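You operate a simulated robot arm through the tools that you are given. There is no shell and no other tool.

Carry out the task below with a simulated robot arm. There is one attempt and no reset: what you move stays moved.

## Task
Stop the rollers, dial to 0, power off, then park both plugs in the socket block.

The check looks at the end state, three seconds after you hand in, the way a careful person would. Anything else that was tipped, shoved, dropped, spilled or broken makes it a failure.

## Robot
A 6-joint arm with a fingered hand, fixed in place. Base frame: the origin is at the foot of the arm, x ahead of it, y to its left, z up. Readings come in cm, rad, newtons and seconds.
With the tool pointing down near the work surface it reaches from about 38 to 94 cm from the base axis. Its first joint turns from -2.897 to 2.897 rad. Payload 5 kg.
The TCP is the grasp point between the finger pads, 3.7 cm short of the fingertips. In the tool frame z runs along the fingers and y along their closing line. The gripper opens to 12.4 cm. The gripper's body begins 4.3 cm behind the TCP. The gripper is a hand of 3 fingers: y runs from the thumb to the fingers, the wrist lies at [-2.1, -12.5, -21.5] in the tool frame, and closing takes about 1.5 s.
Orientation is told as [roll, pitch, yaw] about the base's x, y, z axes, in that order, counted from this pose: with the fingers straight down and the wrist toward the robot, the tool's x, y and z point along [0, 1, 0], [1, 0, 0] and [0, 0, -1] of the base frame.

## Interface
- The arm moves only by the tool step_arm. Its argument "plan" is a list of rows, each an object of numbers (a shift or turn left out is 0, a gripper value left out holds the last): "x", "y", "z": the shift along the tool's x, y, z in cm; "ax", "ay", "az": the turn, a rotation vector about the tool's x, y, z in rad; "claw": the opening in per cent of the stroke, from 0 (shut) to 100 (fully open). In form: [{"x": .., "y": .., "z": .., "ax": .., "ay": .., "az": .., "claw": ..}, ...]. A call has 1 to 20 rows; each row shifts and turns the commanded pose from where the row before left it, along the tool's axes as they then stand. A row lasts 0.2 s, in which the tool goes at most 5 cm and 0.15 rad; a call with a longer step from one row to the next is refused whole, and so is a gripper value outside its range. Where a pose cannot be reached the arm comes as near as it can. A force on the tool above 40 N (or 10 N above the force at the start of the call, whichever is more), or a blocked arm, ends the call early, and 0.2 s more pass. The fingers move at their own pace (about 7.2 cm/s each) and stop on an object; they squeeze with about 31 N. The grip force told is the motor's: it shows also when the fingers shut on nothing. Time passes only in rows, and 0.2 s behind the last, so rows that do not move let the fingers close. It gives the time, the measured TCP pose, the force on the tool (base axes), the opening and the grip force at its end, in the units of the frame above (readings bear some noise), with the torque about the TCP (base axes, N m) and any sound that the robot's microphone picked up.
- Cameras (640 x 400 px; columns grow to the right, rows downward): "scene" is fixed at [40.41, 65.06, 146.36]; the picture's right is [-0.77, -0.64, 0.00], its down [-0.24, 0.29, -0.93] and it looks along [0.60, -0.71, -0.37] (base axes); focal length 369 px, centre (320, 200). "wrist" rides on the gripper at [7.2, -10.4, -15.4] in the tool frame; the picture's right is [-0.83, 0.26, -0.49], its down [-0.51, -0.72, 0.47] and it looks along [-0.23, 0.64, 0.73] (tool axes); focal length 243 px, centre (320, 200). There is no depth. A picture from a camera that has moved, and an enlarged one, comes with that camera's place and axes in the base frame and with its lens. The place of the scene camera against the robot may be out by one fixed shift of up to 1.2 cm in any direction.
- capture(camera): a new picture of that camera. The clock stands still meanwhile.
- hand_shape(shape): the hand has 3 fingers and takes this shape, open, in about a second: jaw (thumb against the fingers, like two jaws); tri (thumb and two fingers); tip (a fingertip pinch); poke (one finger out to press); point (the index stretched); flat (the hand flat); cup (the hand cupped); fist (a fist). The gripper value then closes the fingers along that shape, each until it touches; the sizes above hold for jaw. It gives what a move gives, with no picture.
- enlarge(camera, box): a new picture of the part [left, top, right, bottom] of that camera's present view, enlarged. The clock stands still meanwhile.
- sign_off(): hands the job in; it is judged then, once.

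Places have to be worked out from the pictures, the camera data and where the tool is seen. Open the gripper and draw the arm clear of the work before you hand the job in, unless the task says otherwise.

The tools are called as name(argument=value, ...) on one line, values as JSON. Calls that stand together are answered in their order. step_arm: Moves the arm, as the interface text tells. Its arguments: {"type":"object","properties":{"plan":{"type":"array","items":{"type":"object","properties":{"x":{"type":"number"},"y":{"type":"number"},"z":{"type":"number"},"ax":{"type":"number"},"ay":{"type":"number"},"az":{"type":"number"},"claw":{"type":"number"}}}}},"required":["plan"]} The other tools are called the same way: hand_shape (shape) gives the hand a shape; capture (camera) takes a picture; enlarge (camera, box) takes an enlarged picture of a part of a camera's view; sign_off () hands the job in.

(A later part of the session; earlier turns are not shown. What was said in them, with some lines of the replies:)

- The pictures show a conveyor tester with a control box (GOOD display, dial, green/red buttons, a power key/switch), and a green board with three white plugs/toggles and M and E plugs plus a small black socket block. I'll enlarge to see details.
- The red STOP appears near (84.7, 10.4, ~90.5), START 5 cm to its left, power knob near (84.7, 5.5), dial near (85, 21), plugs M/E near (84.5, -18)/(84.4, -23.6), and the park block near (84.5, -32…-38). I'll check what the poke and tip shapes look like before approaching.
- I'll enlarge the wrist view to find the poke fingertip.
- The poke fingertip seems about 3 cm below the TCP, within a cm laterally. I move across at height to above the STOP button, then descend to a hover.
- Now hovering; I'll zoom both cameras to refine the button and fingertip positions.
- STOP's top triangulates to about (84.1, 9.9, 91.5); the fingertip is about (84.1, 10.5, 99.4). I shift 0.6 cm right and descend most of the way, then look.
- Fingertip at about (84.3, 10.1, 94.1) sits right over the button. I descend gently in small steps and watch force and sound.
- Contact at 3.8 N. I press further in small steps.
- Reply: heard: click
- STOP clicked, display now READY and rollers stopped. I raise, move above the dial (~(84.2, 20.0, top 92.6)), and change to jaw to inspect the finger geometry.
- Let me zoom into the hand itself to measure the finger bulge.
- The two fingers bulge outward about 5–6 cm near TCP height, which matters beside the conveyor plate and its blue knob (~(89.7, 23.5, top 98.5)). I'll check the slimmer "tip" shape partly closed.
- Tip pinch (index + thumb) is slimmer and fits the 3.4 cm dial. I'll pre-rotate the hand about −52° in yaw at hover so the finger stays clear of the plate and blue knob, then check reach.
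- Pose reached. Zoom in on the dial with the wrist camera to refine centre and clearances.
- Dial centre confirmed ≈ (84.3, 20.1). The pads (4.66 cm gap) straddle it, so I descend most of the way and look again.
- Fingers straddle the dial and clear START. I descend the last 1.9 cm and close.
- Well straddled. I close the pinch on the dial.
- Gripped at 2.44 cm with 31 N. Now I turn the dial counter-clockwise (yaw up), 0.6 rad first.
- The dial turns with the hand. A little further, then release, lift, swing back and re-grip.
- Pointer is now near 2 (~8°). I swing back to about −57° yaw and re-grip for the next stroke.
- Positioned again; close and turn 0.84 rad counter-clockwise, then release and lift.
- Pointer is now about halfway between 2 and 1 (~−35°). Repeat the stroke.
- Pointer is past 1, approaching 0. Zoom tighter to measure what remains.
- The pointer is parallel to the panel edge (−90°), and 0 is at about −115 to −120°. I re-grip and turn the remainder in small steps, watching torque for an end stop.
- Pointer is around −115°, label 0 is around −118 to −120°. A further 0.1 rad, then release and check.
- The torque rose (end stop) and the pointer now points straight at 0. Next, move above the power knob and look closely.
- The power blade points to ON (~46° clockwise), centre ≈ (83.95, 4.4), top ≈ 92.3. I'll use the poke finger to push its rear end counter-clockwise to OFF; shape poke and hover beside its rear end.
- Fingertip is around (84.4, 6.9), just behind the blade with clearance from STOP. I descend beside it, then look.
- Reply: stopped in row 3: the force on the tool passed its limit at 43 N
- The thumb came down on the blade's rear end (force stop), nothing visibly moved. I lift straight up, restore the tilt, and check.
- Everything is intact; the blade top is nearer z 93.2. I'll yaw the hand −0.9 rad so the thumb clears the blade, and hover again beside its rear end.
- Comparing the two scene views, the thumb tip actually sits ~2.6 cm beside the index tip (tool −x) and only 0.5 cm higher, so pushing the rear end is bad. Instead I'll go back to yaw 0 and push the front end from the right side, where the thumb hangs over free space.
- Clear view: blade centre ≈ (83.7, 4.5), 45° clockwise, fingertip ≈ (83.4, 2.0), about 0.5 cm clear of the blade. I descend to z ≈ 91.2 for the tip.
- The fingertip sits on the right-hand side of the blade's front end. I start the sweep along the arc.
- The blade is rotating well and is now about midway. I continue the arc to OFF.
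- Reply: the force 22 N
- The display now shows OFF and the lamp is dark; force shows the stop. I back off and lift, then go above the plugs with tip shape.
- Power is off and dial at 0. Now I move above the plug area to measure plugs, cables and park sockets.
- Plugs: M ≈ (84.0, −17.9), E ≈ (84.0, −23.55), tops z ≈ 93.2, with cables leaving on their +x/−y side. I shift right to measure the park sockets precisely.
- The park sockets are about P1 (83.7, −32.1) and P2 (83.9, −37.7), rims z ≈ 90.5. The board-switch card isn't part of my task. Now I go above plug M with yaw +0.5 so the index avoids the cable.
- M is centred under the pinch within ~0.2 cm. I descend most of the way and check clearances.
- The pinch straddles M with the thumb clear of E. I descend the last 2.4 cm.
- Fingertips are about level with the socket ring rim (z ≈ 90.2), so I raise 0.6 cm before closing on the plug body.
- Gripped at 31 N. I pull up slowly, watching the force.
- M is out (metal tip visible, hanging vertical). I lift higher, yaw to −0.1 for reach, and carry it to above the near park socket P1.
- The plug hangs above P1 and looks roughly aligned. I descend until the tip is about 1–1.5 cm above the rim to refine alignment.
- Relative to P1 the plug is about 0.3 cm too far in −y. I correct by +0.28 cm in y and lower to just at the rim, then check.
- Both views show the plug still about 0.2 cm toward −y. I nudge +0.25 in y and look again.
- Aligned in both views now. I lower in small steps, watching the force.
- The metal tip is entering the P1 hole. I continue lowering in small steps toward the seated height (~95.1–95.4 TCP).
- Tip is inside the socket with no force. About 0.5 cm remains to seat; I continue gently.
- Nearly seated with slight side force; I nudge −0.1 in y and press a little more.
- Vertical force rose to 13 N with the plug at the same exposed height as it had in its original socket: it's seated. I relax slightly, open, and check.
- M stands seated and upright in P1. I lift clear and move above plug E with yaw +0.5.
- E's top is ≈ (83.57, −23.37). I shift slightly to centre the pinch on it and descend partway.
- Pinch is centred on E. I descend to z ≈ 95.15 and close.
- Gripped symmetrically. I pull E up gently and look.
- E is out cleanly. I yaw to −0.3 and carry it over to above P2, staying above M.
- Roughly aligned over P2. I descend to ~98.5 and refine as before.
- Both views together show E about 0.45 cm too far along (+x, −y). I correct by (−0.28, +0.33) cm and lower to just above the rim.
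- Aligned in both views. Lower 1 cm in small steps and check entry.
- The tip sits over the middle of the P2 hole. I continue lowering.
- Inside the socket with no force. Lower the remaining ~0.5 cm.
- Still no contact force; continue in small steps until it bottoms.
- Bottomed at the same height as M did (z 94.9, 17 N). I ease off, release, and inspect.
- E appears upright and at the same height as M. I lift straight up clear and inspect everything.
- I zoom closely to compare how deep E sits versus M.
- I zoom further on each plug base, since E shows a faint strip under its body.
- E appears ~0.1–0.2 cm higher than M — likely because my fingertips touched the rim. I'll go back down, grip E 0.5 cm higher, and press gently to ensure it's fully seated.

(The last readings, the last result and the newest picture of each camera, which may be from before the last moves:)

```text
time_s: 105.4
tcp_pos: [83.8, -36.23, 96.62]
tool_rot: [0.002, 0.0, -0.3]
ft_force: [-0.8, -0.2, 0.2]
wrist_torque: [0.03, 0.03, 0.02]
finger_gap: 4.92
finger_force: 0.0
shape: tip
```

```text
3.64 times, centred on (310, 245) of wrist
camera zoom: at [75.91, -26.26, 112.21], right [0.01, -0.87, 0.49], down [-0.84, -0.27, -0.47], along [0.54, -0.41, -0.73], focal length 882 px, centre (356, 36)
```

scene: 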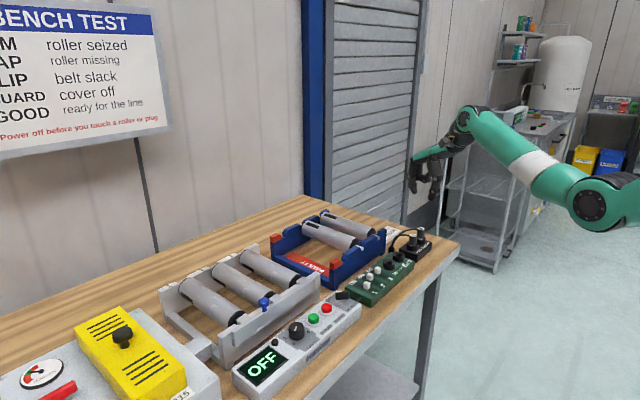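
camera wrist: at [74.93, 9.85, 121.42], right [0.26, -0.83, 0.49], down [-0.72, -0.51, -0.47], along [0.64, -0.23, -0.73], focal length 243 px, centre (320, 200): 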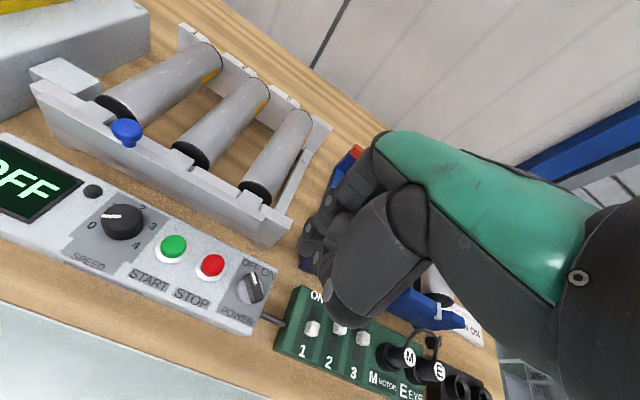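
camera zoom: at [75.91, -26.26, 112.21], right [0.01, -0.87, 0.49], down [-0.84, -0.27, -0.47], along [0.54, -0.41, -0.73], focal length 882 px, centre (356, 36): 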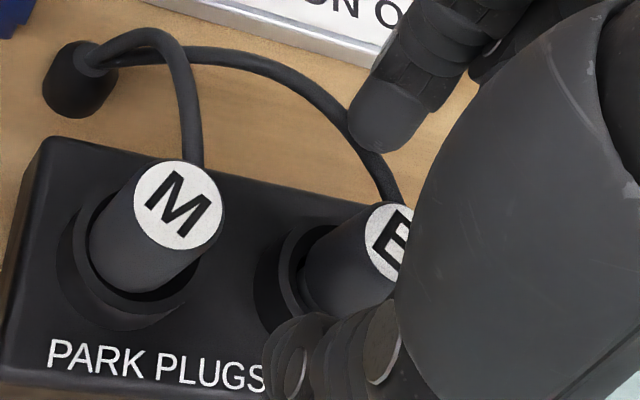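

Centred around E. I descend 1 cm, grip and press down gently.

step_arm(plan=[{"z": 0.5}, {"z": 0.5}, {"claw": 25}, {"claw": 12}, {"claw": 0}, {}, {}, {}])

step_arm(plan=[{"z": 0.1}, {"z": 0.1}, {"z": 0.1}, {}])

enlarge(camera="scene", box=[395, 205, 435, 250])

```text
time_s: 107.2
tcp_pos: [83.85, -36.36, 95.56]
tool_rot: [0.001, 0.0, -0.298]
ft_force: [-0.5, 0.5, 0.8]
wrist_torque: [-0.01, 0.03, 0.03]
finger_gap: 0.0
finger_force: 31.4
shape: tip
```

```text
time_s: 108.2
tcp_pos: [83.83, -36.47, 95.38]
tool_rot: [0.002, 0.001, -0.298]
ft_force: [-1.5, 3.6, 3.1]
wrist_torque: [0.09, 0.01, -0.06]
finger_gap: 0.01
finger_force: 31.0
shape: tip
```

```text
8.89 times, centred on (415, 228) of scene
camera zoom: at [40.41, 65.06, 146.36], right [-0.77, -0.64, 0.0], down [-0.24, 0.29, -0.93], along [0.6, -0.71, -0.37], focal length 3284 px, centre (-524, -44)
```

zoom: 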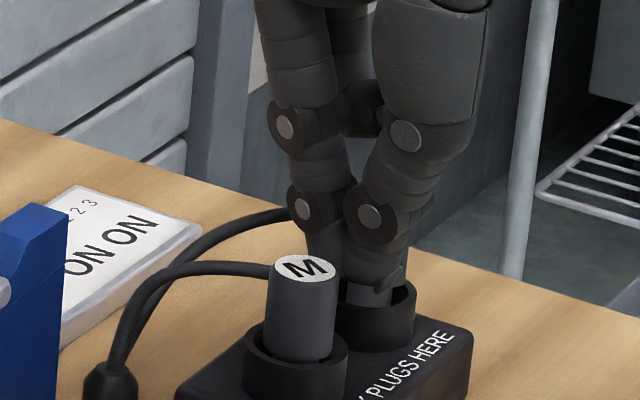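

The gap reads 0 — the pinch slipped past the plug. I stop pressing and look before doing anything.

enlarge(camera="wrist", box=[240, 190, 380, 300])

enlarge(camera="scene", box=[405, 215, 430, 245])

```text
3.64 times, centred on (310, 245) of wrist
camera zoom: at [75.8, -26.47, 110.87], right [0.01, -0.87, 0.49], down [-0.84, -0.27, -0.47], along [0.54, -0.41, -0.73], focal length 882 px, centre (356, 36)
```

zoom: 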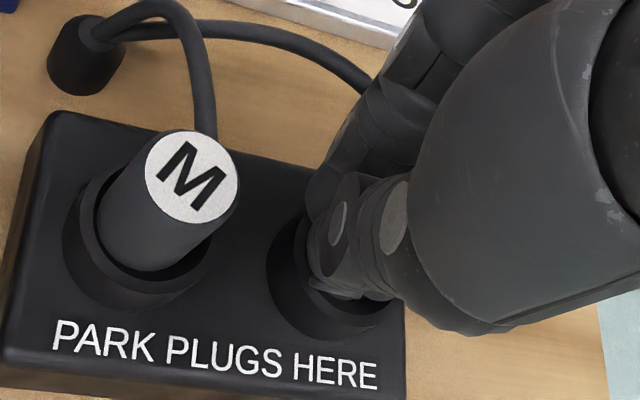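

```text
13.33 times, centred on (418, 230) of scene
camera zoom: at [40.41, 65.06, 146.36], right [-0.77, -0.64, 0.0], down [-0.24, 0.29, -0.93], along [0.6, -0.71, -0.37], focal length 4925 px, centre (-980, -200)
```

zoom: 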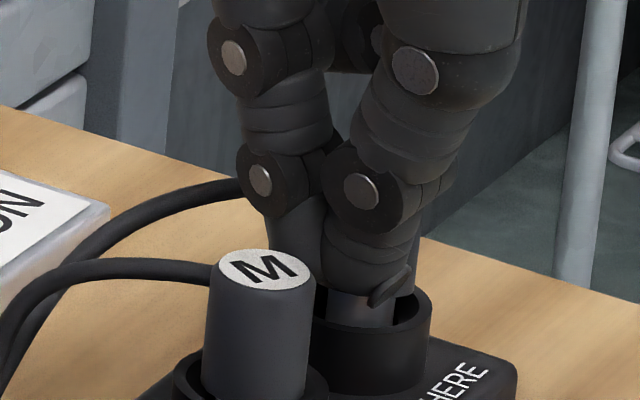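

E is leaning against the closed fingers but still in its socket. I back the closed fingers off toward +y (away from E), then look.

step_arm(plan=[{"x": 0.3}, {"x": 0.4}, {"x": 0.3}, {}])

enlarge(camera="scene", box=[405, 215, 430, 245])

```text
time_s: 109.2
tcp_pos: [84.09, -35.52, 95.37]
tool_rot: [0.002, 0.0, -0.301]
ft_force: [0.1, 0.2, -0.3]
wrist_torque: [-0.01, -0.01, 0.03]
finger_gap: 0.0
finger_force: 30.7
shape: tip
```

```text
13.33 times, centred on (418, 230) of scene
camera zoom: at [40.41, 65.06, 146.36], right [-0.77, -0.64, 0.0], down [-0.24, 0.29, -0.93], along [0.6, -0.71, -0.37], focal length 4925 px, centre (-980, -200)
```

zoom: 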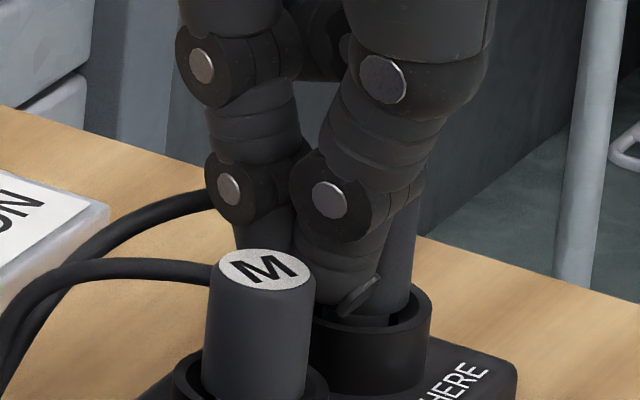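

No force now; E seems to be standing behind. I rise straight up and inspect.

step_arm(plan=[{"z": -1}, {"z": -2}, {"z": -3}, {"z": -3}, {"z": -3}, {}])

enlarge(camera="scene", box=[405, 220, 430, 245])

enlarge(camera="wrist", box=[220, 220, 340, 310])

```text
time_s: 110.6
tcp_pos: [84.2, -35.64, 107.1]
tool_rot: [0.002, 0.0, -0.298]
ft_force: [0.1, 1.1, -0.3]
wrist_torque: [-0.02, 0.03, 0.0]
finger_gap: 0.0
finger_force: 31.0
shape: tip
```

```text
16.00 times, centred on (418, 232) of scene
camera zoom: at [40.41, 65.06, 146.36], right [-0.77, -0.64, 0.0], down [-0.24, 0.29, -0.93], along [0.6, -0.71, -0.37], focal length 5910 px, centre (-1240, -320)
```

zoom: 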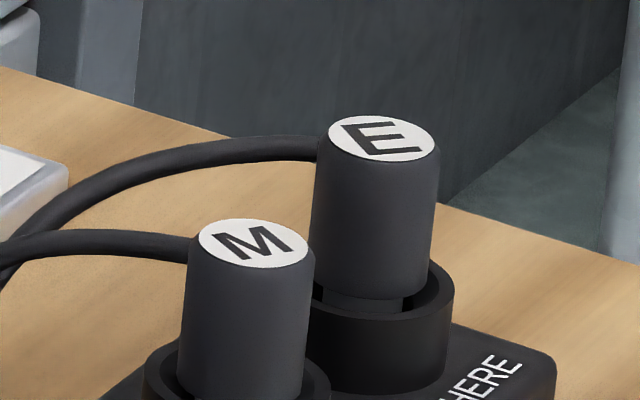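

```text
4.44 times, centred on (280, 265) of wrist
camera zoom: at [76.17, -25.59, 122.65], right [0.01, -0.87, 0.49], down [-0.84, -0.27, -0.47], along [0.54, -0.41, -0.73], focal length 1078 px, centre (498, -89)
```

zoom: 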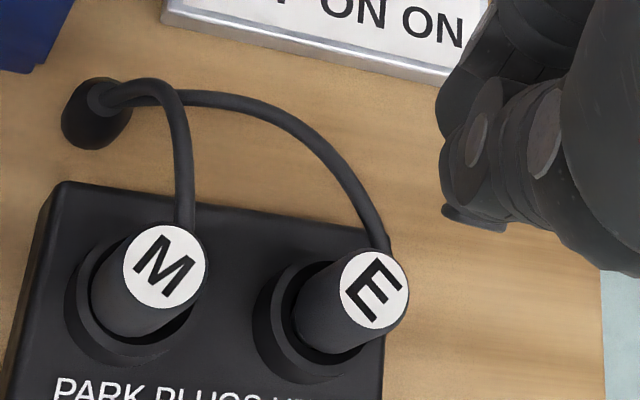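

E is standing in P2. I zoom tightly with the wrist camera to compare seating of both plugs.

enlarge(camera="wrist", box=[225, 262, 275, 302])

enlarge(camera="wrist", box=[182, 258, 232, 298])

```text
10.00 times, centred on (250, 282) of wrist
camera zoom: at [76.17, -25.59, 122.65], right [0.01, -0.87, 0.49], down [-0.84, -0.27, -0.47], along [0.54, -0.41, -0.73], focal length 2426 px, centre (1020, -620)
```

zoom: 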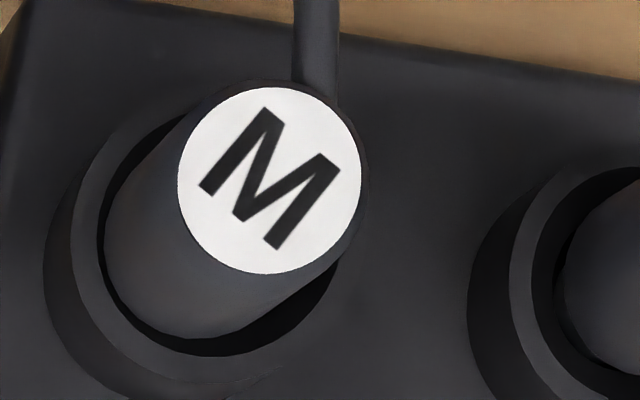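

```text
10.00 times, centred on (207, 278) of wrist
camera zoom: at [76.17, -25.59, 122.65], right [0.01, -0.87, 0.49], down [-0.84, -0.27, -0.47], along [0.54, -0.41, -0.73], focal length 2426 px, centre (1450, -580)
```

zoom: 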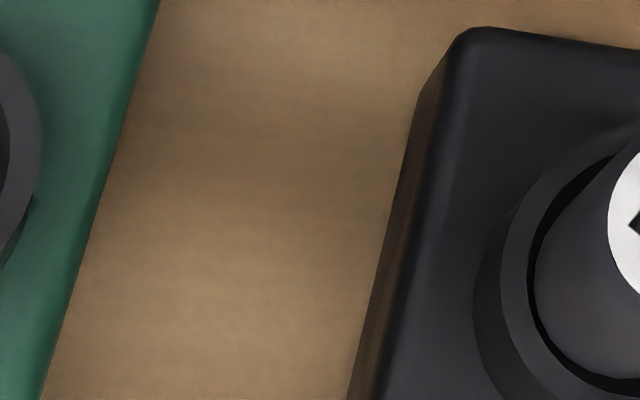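

M sits inside its ring properly. Now the same zoom on E.

enlarge(camera="wrist", box=[265, 262, 315, 312])

```text
8.00 times, centred on (290, 287) of wrist
camera zoom: at [76.17, -25.59, 122.65], right [0.01, -0.87, 0.49], down [-0.84, -0.27, -0.47], along [0.54, -0.41, -0.73], focal length 1941 px, centre (560, -496)
```

zoom: 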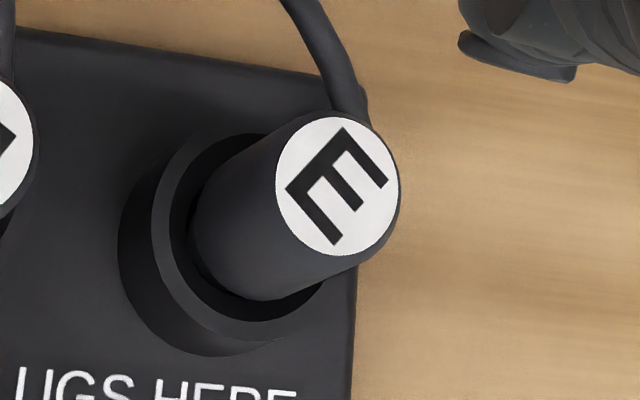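

E sits slightly off-centre and maybe not fully down. I'll press its top gently with the poke finger to be sure; first hover above it.

hand_shape(shape="poke")

step_arm(plan=[{"x": -1.45, "y": 0.21}, {"x": -1.45, "y": 0.21}, {"z": 2}, {"z": 2}, {"z": 1.8}, {}])

enlarge(camera="wrist", box=[230, 190, 370, 300])

enlarge(camera="scene", box=[395, 205, 435, 250])

```text
time_s: 111.5
tcp_pos: [84.2, -35.65, 107.16]
tool_rot: [0.002, 0.001, -0.299]
ft_force: [0.5, 0.4, -0.5]
wrist_torque: [0.03, 0.02, 0.0]
finger_gap: 0.0
finger_force: 0.0
shape: poke
```

```text
time_s: 112.9
tcp_pos: [83.53, -38.33, 101.33]
tool_rot: [0.001, 0.0, -0.299]
ft_force: [-0.3, 0.2, -0.1]
wrist_torque: [0.02, 0.01, 0.0]
finger_gap: 0.02
finger_force: 0.0
shape: poke
```

```text
3.64 times, centred on (300, 245) of wrist
camera zoom: at [75.56, -28.32, 116.87], right [0.01, -0.87, 0.49], down [-0.84, -0.27, -0.47], along [0.54, -0.41, -0.73], focal length 882 px, centre (393, 36)
```

zoom: 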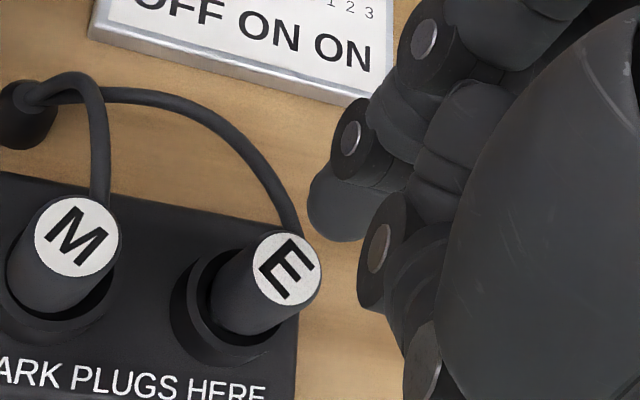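

```text
8.89 times, centred on (415, 228) of scene
camera zoom: at [40.41, 65.06, 146.36], right [-0.77, -0.64, 0.0], down [-0.24, 0.29, -0.93], along [0.6, -0.71, -0.37], focal length 3284 px, centre (-524, -44)
```

zoom: 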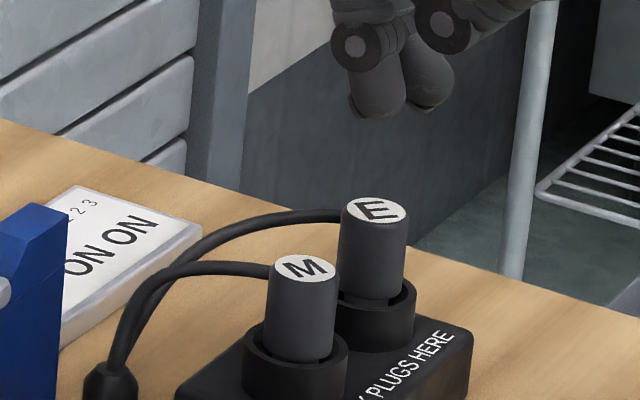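

The fingertip is right above E's cap (within ~0.2 cm). I descend to near contact, then press in tiny steps.

step_arm(plan=[{"z": 1.2}, {"z": 0.9}, {"z": 0.5}, {"z": 0.2}, {}])

step_arm(plan=[{"z": 0.2}, {"z": 0.2}, {}])

enlarge(camera="scene", box=[395, 205, 435, 250])

```text
time_s: 114.1
tcp_pos: [83.69, -38.59, 98.71]
tool_rot: [0.002, 0.0, -0.299]
ft_force: [-1.3, 0.4, -1.0]
wrist_torque: [0.02, -0.03, 0.0]
finger_gap: 0.0
finger_force: 0.0
shape: poke
```

```text
time_s: 114.9
tcp_pos: [83.73, -38.52, 98.2]
tool_rot: [0.002, -0.001, -0.298]
ft_force: [-0.9, -0.1, 0.2]
wrist_torque: [-0.02, 0.01, -0.01]
finger_gap: 0.0
finger_force: 0.0
shape: poke
```

```text
8.89 times, centred on (415, 228) of scene
camera zoom: at [40.41, 65.06, 146.36], right [-0.77, -0.64, 0.0], down [-0.24, 0.29, -0.93], along [0.6, -0.71, -0.37], focal length 3284 px, centre (-524, -44)
```

zoom: 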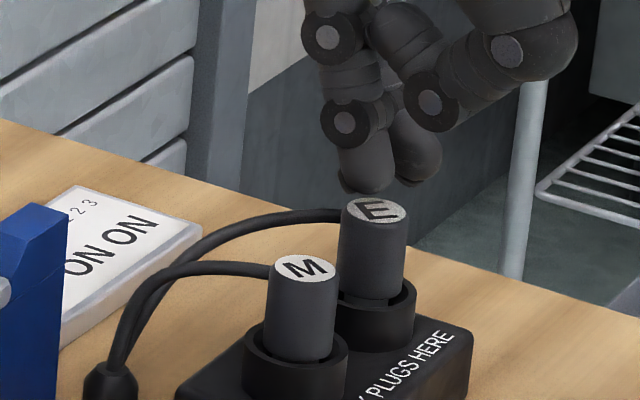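

Not yet in contact (tip ~0.3–0.5 cm above). I continue in 0.15 cm steps.

step_arm(plan=[{"z": 0.15}, {"z": 0.15}, {}])

step_arm(plan=[{"z": 0.15}, {"z": 0.1}, {}])

enlarge(camera="scene", box=[395, 205, 435, 250])

```text
time_s: 115.7
tcp_pos: [83.64, -38.53, 97.98]
tool_rot: [0.001, 0.0, -0.299]
ft_force: [-0.2, 0.3, -0.1]
wrist_torque: [-0.02, -0.01, 0.03]
finger_gap: 0.0
finger_force: 0.0
shape: poke
```

```text
time_s: 116.5
tcp_pos: [83.56, -38.6, 97.62]
tool_rot: [0.002, 0.0, -0.3]
ft_force: [0.3, -1.1, -0.4]
wrist_torque: [0.01, 0.03, -0.05]
finger_gap: 0.01
finger_force: 0.2
shape: poke
```

```text
8.89 times, centred on (415, 228) of scene
camera zoom: at [40.41, 65.06, 146.36], right [-0.77, -0.64, 0.0], down [-0.24, 0.29, -0.93], along [0.6, -0.71, -0.37], focal length 3284 px, centre (-524, -44)
```

zoom: 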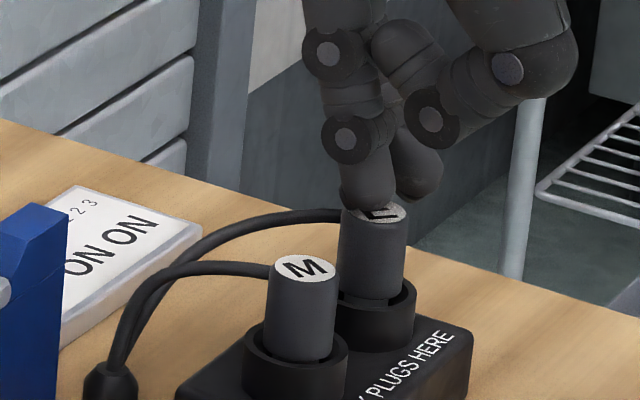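

Still no contact; top is at or below z 93.9. Continue.

step_arm(plan=[{"z": 0.15}, {"z": 0.15}, {}])

step_arm(plan=[{"z": 0.12}, {"z": 0.12}, {}])

enlarge(camera="scene", box=[395, 205, 435, 250])

```text
time_s: 117.3
tcp_pos: [83.55, -38.6, 97.54]
tool_rot: [0.003, -0.004, -0.299]
ft_force: [0.6, 0.2, 9.3]
wrist_torque: [0.05, -0.07, -0.04]
finger_gap: 0.0
finger_force: 0.1
shape: poke
```

```text
time_s: 118.1
tcp_pos: [83.7, -38.46, 97.52]
tool_rot: [-0.001, -0.006, -0.297]
ft_force: [1.2, -0.3, 25.0]
wrist_torque: [0.15, -0.27, -0.03]
finger_gap: 0.0
finger_force: 0.0
shape: poke
```

```text
8.89 times, centred on (415, 228) of scene
camera zoom: at [40.41, 65.06, 146.36], right [-0.77, -0.64, 0.0], down [-0.24, 0.29, -0.93], along [0.6, -0.71, -0.37], focal length 3284 px, centre (-524, -44)
```

zoom: 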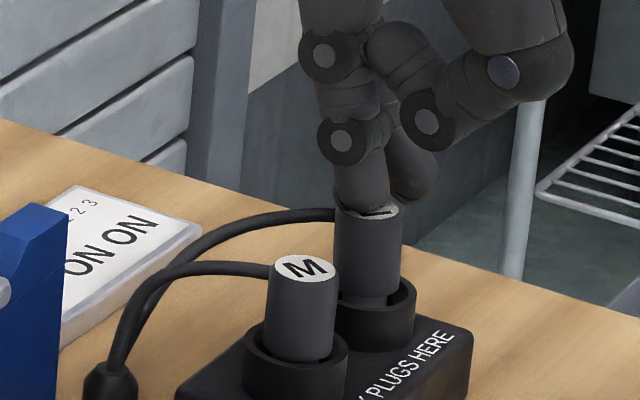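

Firm contact at 25 N without moving down — E is bottomed (top z ≈ 93.85, like M). I lift off and check it again.

step_arm(plan=[{"z": -0.4}, {"z": -1.5}, {"z": -3}, {"z": -4}, {"z": -4}, {"z": -4}, {}])

enlarge(camera="scene", box=[405, 220, 430, 245])

enlarge(camera="wrist", box=[220, 220, 340, 310])

```text
time_s: 119.7
tcp_pos: [83.49, -38.64, 114.39]
tool_rot: [0.002, 0.0, -0.297]
ft_force: [-0.4, -0.5, 0.0]
wrist_torque: [0.01, 0.0, -0.02]
finger_gap: 0.0
finger_force: 0.0
shape: poke
```

```text
16.00 times, centred on (418, 232) of scene
camera zoom: at [40.41, 65.06, 146.36], right [-0.77, -0.64, 0.0], down [-0.24, 0.29, -0.93], along [0.6, -0.71, -0.37], focal length 5910 px, centre (-1240, -320)
```

zoom: 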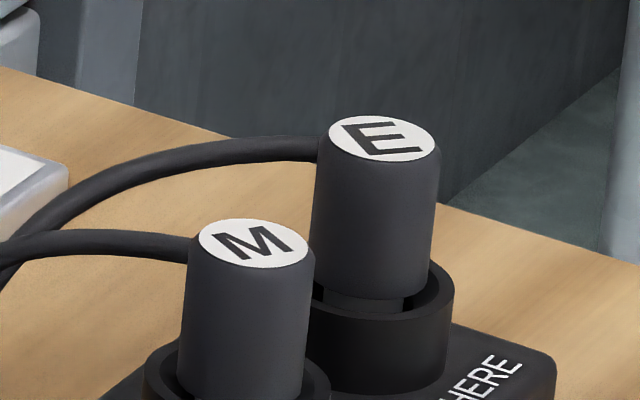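

```text
4.44 times, centred on (280, 265) of wrist
camera zoom: at [75.49, -28.43, 129.82], right [0.01, -0.87, 0.49], down [-0.84, -0.27, -0.47], along [0.54, -0.41, -0.73], focal length 1078 px, centre (498, -89)
```

zoom: 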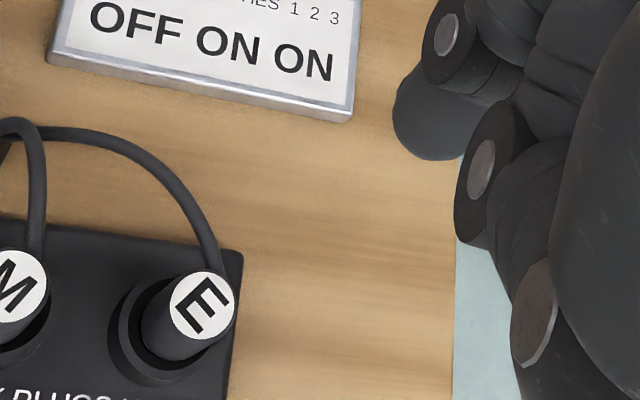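

E returned upright to the same pose. To confirm both are at equal depth, I'll touch M's top with the same finger and compare contact height (E: TCP z ≈ 97.55).

step_arm(plan=[{"x": 2.75, "y": -0.85}, {"x": 2.74, "y": -0.85}, {"z": 4}, {"z": 4}, {"z": 4}, {"z": 2}, {}])

enlarge(camera="scene", box=[385, 205, 435, 250])

enlarge(camera="wrist", box=[230, 190, 370, 300])

```text
time_s: 121.3
tcp_pos: [83.59, -32.39, 99.69]
tool_rot: [0.002, -0.001, -0.3]
ft_force: [-0.4, 0.5, -0.6]
wrist_torque: [0.01, 0.01, -0.01]
finger_gap: 0.01
finger_force: 0.0
shape: poke
```

```text
8.89 times, centred on (410, 228) of scene
camera zoom: at [40.41, 65.06, 146.36], right [-0.77, -0.64, 0.0], down [-0.24, 0.29, -0.93], along [0.6, -0.71, -0.37], focal length 3284 px, centre (-480, -44)
```

zoom: 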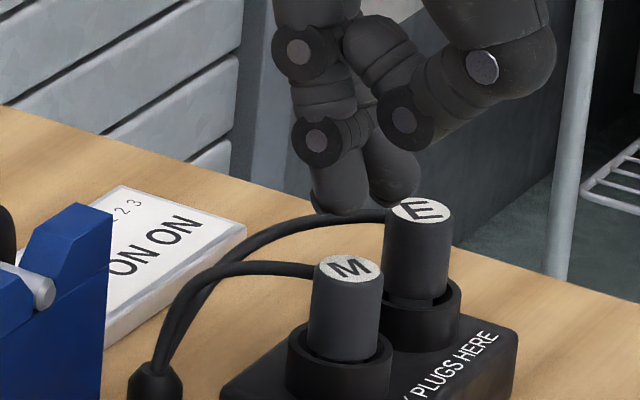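

```text
3.64 times, centred on (300, 245) of wrist
camera zoom: at [75.56, -22.43, 115.32], right [0.01, -0.87, 0.49], down [-0.84, -0.27, -0.47], along [0.54, -0.41, -0.73], focal length 882 px, centre (393, 36)
```

zoom: 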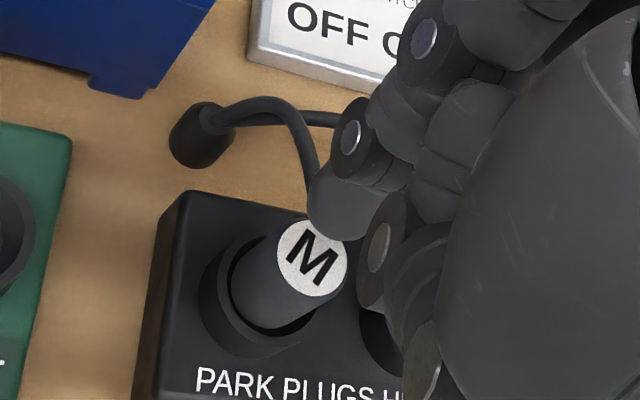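

Shift 0.45 cm toward −y to centre on M's cap, then approach in small steps.

step_arm(plan=[{"x": -0.47}, {"z": 0.9}, {"z": 0.6}, {"z": 0.2}, {}])

step_arm(plan=[{"z": 0.12}, {"z": 0.12}, {}])

step_arm(plan=[{"z": 0.1}, {"z": 0.1}, {}])

enlarge(camera="scene", box=[385, 205, 435, 250])

```text
time_s: 122.5
tcp_pos: [83.4, -33.3, 98.33]
tool_rot: [0.002, 0.0, -0.299]
ft_force: [0.2, -0.7, -0.4]
wrist_torque: [-0.03, 0.03, -0.02]
finger_gap: 0.01
finger_force: 0.0
shape: poke
```

```text
time_s: 123.3
tcp_pos: [83.59, -33.05, 98.13]
tool_rot: [0.0, 0.0, -0.298]
ft_force: [1.3, 0.6, -0.3]
wrist_torque: [0.02, 0.0, 0.0]
finger_gap: 0.0
finger_force: 0.1
shape: poke
```

```text
time_s: 124.1
tcp_pos: [83.53, -33.28, 97.95]
tool_rot: [0.001, 0.0, -0.297]
ft_force: [-0.2, -0.8, -0.8]
wrist_torque: [0.01, -0.04, -0.04]
finger_gap: 0.0
finger_force: 0.1
shape: poke
```

```text
8.89 times, centred on (410, 228) of scene
camera zoom: at [40.41, 65.06, 146.36], right [-0.77, -0.64, 0.0], down [-0.24, 0.29, -0.93], along [0.6, -0.71, -0.37], focal length 3284 px, centre (-480, -44)
```

zoom: 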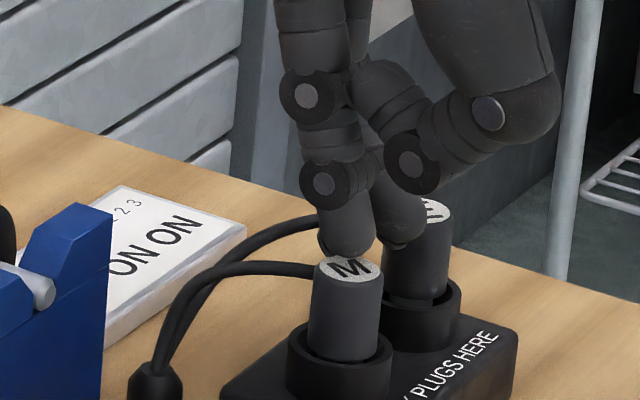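

Nearly touching. Continue down in small steps.

step_arm(plan=[{"z": 0.1}, {"z": 0.1}, {}])

step_arm(plan=[{"z": 0.1}, {"z": 0.1}, {}])

step_arm(plan=[{"z": 0.1}, {"z": 0.1}, {}])

enlarge(camera="scene", box=[385, 205, 435, 250])

```text
time_s: 124.9
tcp_pos: [83.43, -33.24, 97.66]
tool_rot: [0.002, 0.0, -0.299]
ft_force: [-0.3, -0.4, -0.3]
wrist_torque: [-0.02, 0.01, 0.0]
finger_gap: 0.0
finger_force: 0.1
shape: poke
```

```text
time_s: 125.7
tcp_pos: [83.44, -33.22, 97.6]
tool_rot: [0.003, 0.0, -0.298]
ft_force: [0.2, 0.6, 0.9]
wrist_torque: [0.02, -0.03, -0.02]
finger_gap: 0.0
finger_force: 0.0
shape: poke
```

```text
time_s: 126.5
tcp_pos: [83.46, -33.2, 97.63]
tool_rot: [0.002, -0.002, -0.298]
ft_force: [0.6, -1.4, 8.3]
wrist_torque: [0.06, -0.06, -0.01]
finger_gap: 0.0
finger_force: 0.1
shape: poke
```

```text
8.89 times, centred on (410, 228) of scene
camera zoom: at [40.41, 65.06, 146.36], right [-0.77, -0.64, 0.0], down [-0.24, 0.29, -0.93], along [0.6, -0.71, -0.37], focal length 3284 px, centre (-480, -44)
```

zoom: 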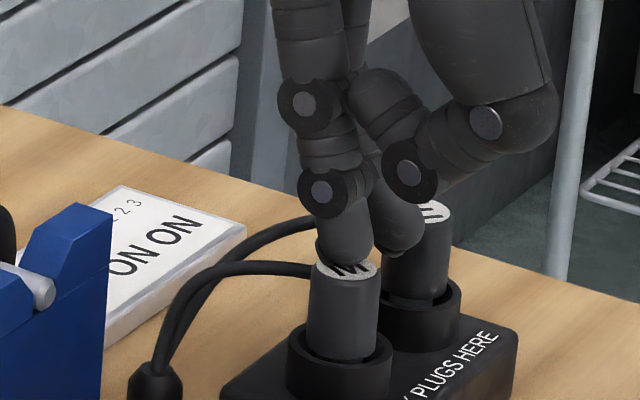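

M's contact height (≈97.6) matches E's (≈97.55): both plugs are equally seated. I lift away, retreat clear and open the hand.

step_arm(plan=[{"z": -0.4}, {"z": -1.5}, {"z": -3}, {"z": -4}, {"z": -4.5}, {"z": -4.5}, {"z": -4.5}, {"z": -4.5}, {}])

step_arm(plan=[{"az": -0.1, "y": -3}, {"az": -0.1, "y": -3}, {"az": -0.1, "y": -3}, {"x": 3, "y": -3}, {"x": 3}, {"x": 3}, {}])

hand_shape(shape="jaw")

capture(camera="scene")

enlarge(camera="scene", box=[220, 220, 440, 390])

enlarge(camera="scene", box=[395, 215, 440, 255])

capture(camera="wrist")

```text
time_s: 128.5
tcp_pos: [83.61, -33.36, 124.23]
tool_rot: [0.002, -0.001, -0.298]
ft_force: [-0.5, 0.0, 0.3]
wrist_torque: [-0.01, -0.03, 0.02]
finger_gap: 0.0
finger_force: 0.0
shape: poke
```

```text
time_s: 130.1
tcp_pos: [71.67, -22.24, 124.11]
tool_rot: [0.001, -0.001, 0.001]
ft_force: [0.3, 0.1, 0.1]
wrist_torque: [0.01, 0.02, -0.02]
finger_gap: 0.02
finger_force: 0.0
shape: poke
```

```text
time_s: 131.0
tcp_pos: [71.64, -22.44, 124.25]
tool_rot: [0.001, 0.001, 0.003]
ft_force: [0.5, -0.5, -0.1]
wrist_torque: [0.02, -0.01, -0.01]
finger_gap: 12.39
finger_force: 0.0
shape: jaw
```

```text
taken
```

scene: 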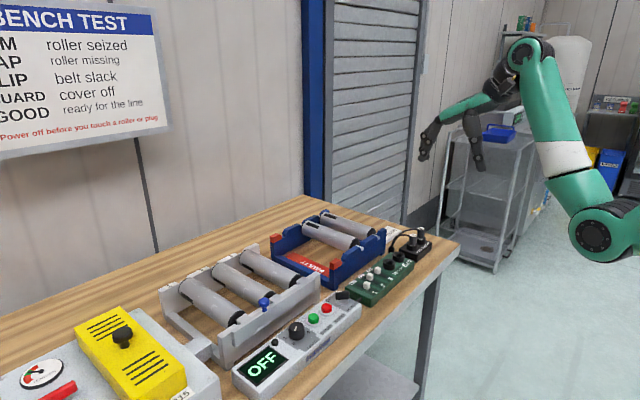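

```text
2.35 times, centred on (330, 305) of scene
camera zoom: at [40.41, 65.06, 146.36], right [-0.77, -0.64, 0.0], down [-0.24, 0.29, -0.93], along [0.6, -0.71, -0.37], focal length 869 px, centre (296, -47)
```

zoom: 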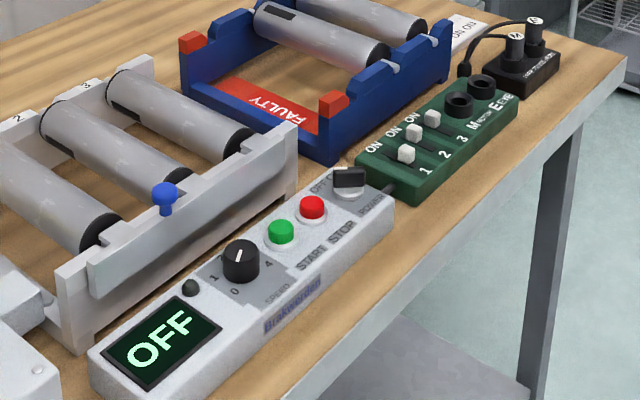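

```text
10.00 times, centred on (418, 235) of scene
camera zoom: at [40.41, 65.06, 146.36], right [-0.77, -0.64, 0.0], down [-0.24, 0.29, -0.93], along [0.6, -0.71, -0.37], focal length 3694 px, centre (-655, -150)
```

zoom: 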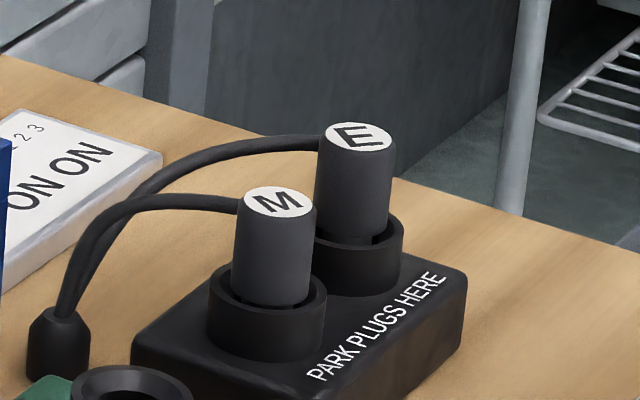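

```text
taken
camera wrist: at [61.07, -15.05, 139.76], right [0.26, -0.83, 0.49], down [-0.72, -0.51, -0.47], along [0.64, -0.23, -0.73], focal length 243 px, centre (320, 200)
```

wrist: 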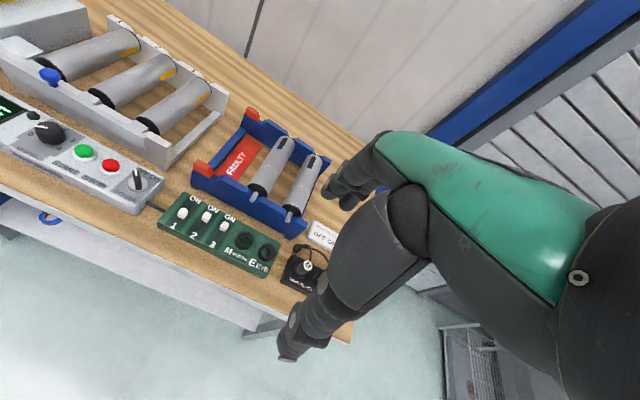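

Everything looks right. One last close look at the dial and power knob before handing in.

enlarge(camera="wrist", box=[20, 110, 180, 220])

```text
3.64 times, centred on (100, 165) of wrist
camera zoom: at [61.07, -15.05, 139.76], right [0.26, -0.83, 0.49], down [-0.72, -0.51, -0.47], along [0.64, -0.23, -0.73], focal length 882 px, centre (1120, 327)
```

zoom: 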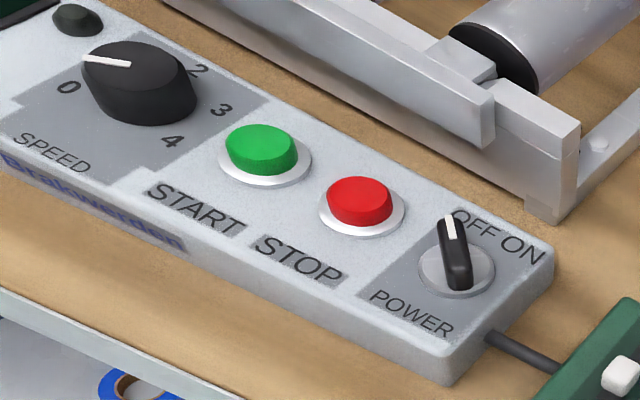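

The dial points at 0, the power knob is at OFF and the display reads OFF. The rollers are stopped, both plugs are parked upright, and the arm is clear with the hand open. I'm handing in.

sign_off()

```text
The job is handed in.
```

The bench is shut down and both plugs are parked. I handed the job in; no verdict has come back.

- **Rollers:** I pressed STOP, it clicked, and the display changed from GOOD to READY.
- **Dial:** it is at 0, turned until it met the end stop.
- **Power:** the knob is at OFF, the display reads OFF and the lamp is out.
- **Plugs:** M is in the near socket of the park block and E in the far one. Both are upright and pressed down to the same height.

Two contacts happened along the way:

- **Power knob:** on my first try the thumb came down on it and tripped the force limit at 43 N. Nothing moved.
- **Plug E:** while I was pressing it home, the grip slipped off and pushed it over briefly. It stayed in its socket and settled back upright.

In the final pictures nothing else on the bench looks moved. I left the three board switches as they were. The card beside them reads OFF ON ON, but setting them wasn't part of the job.
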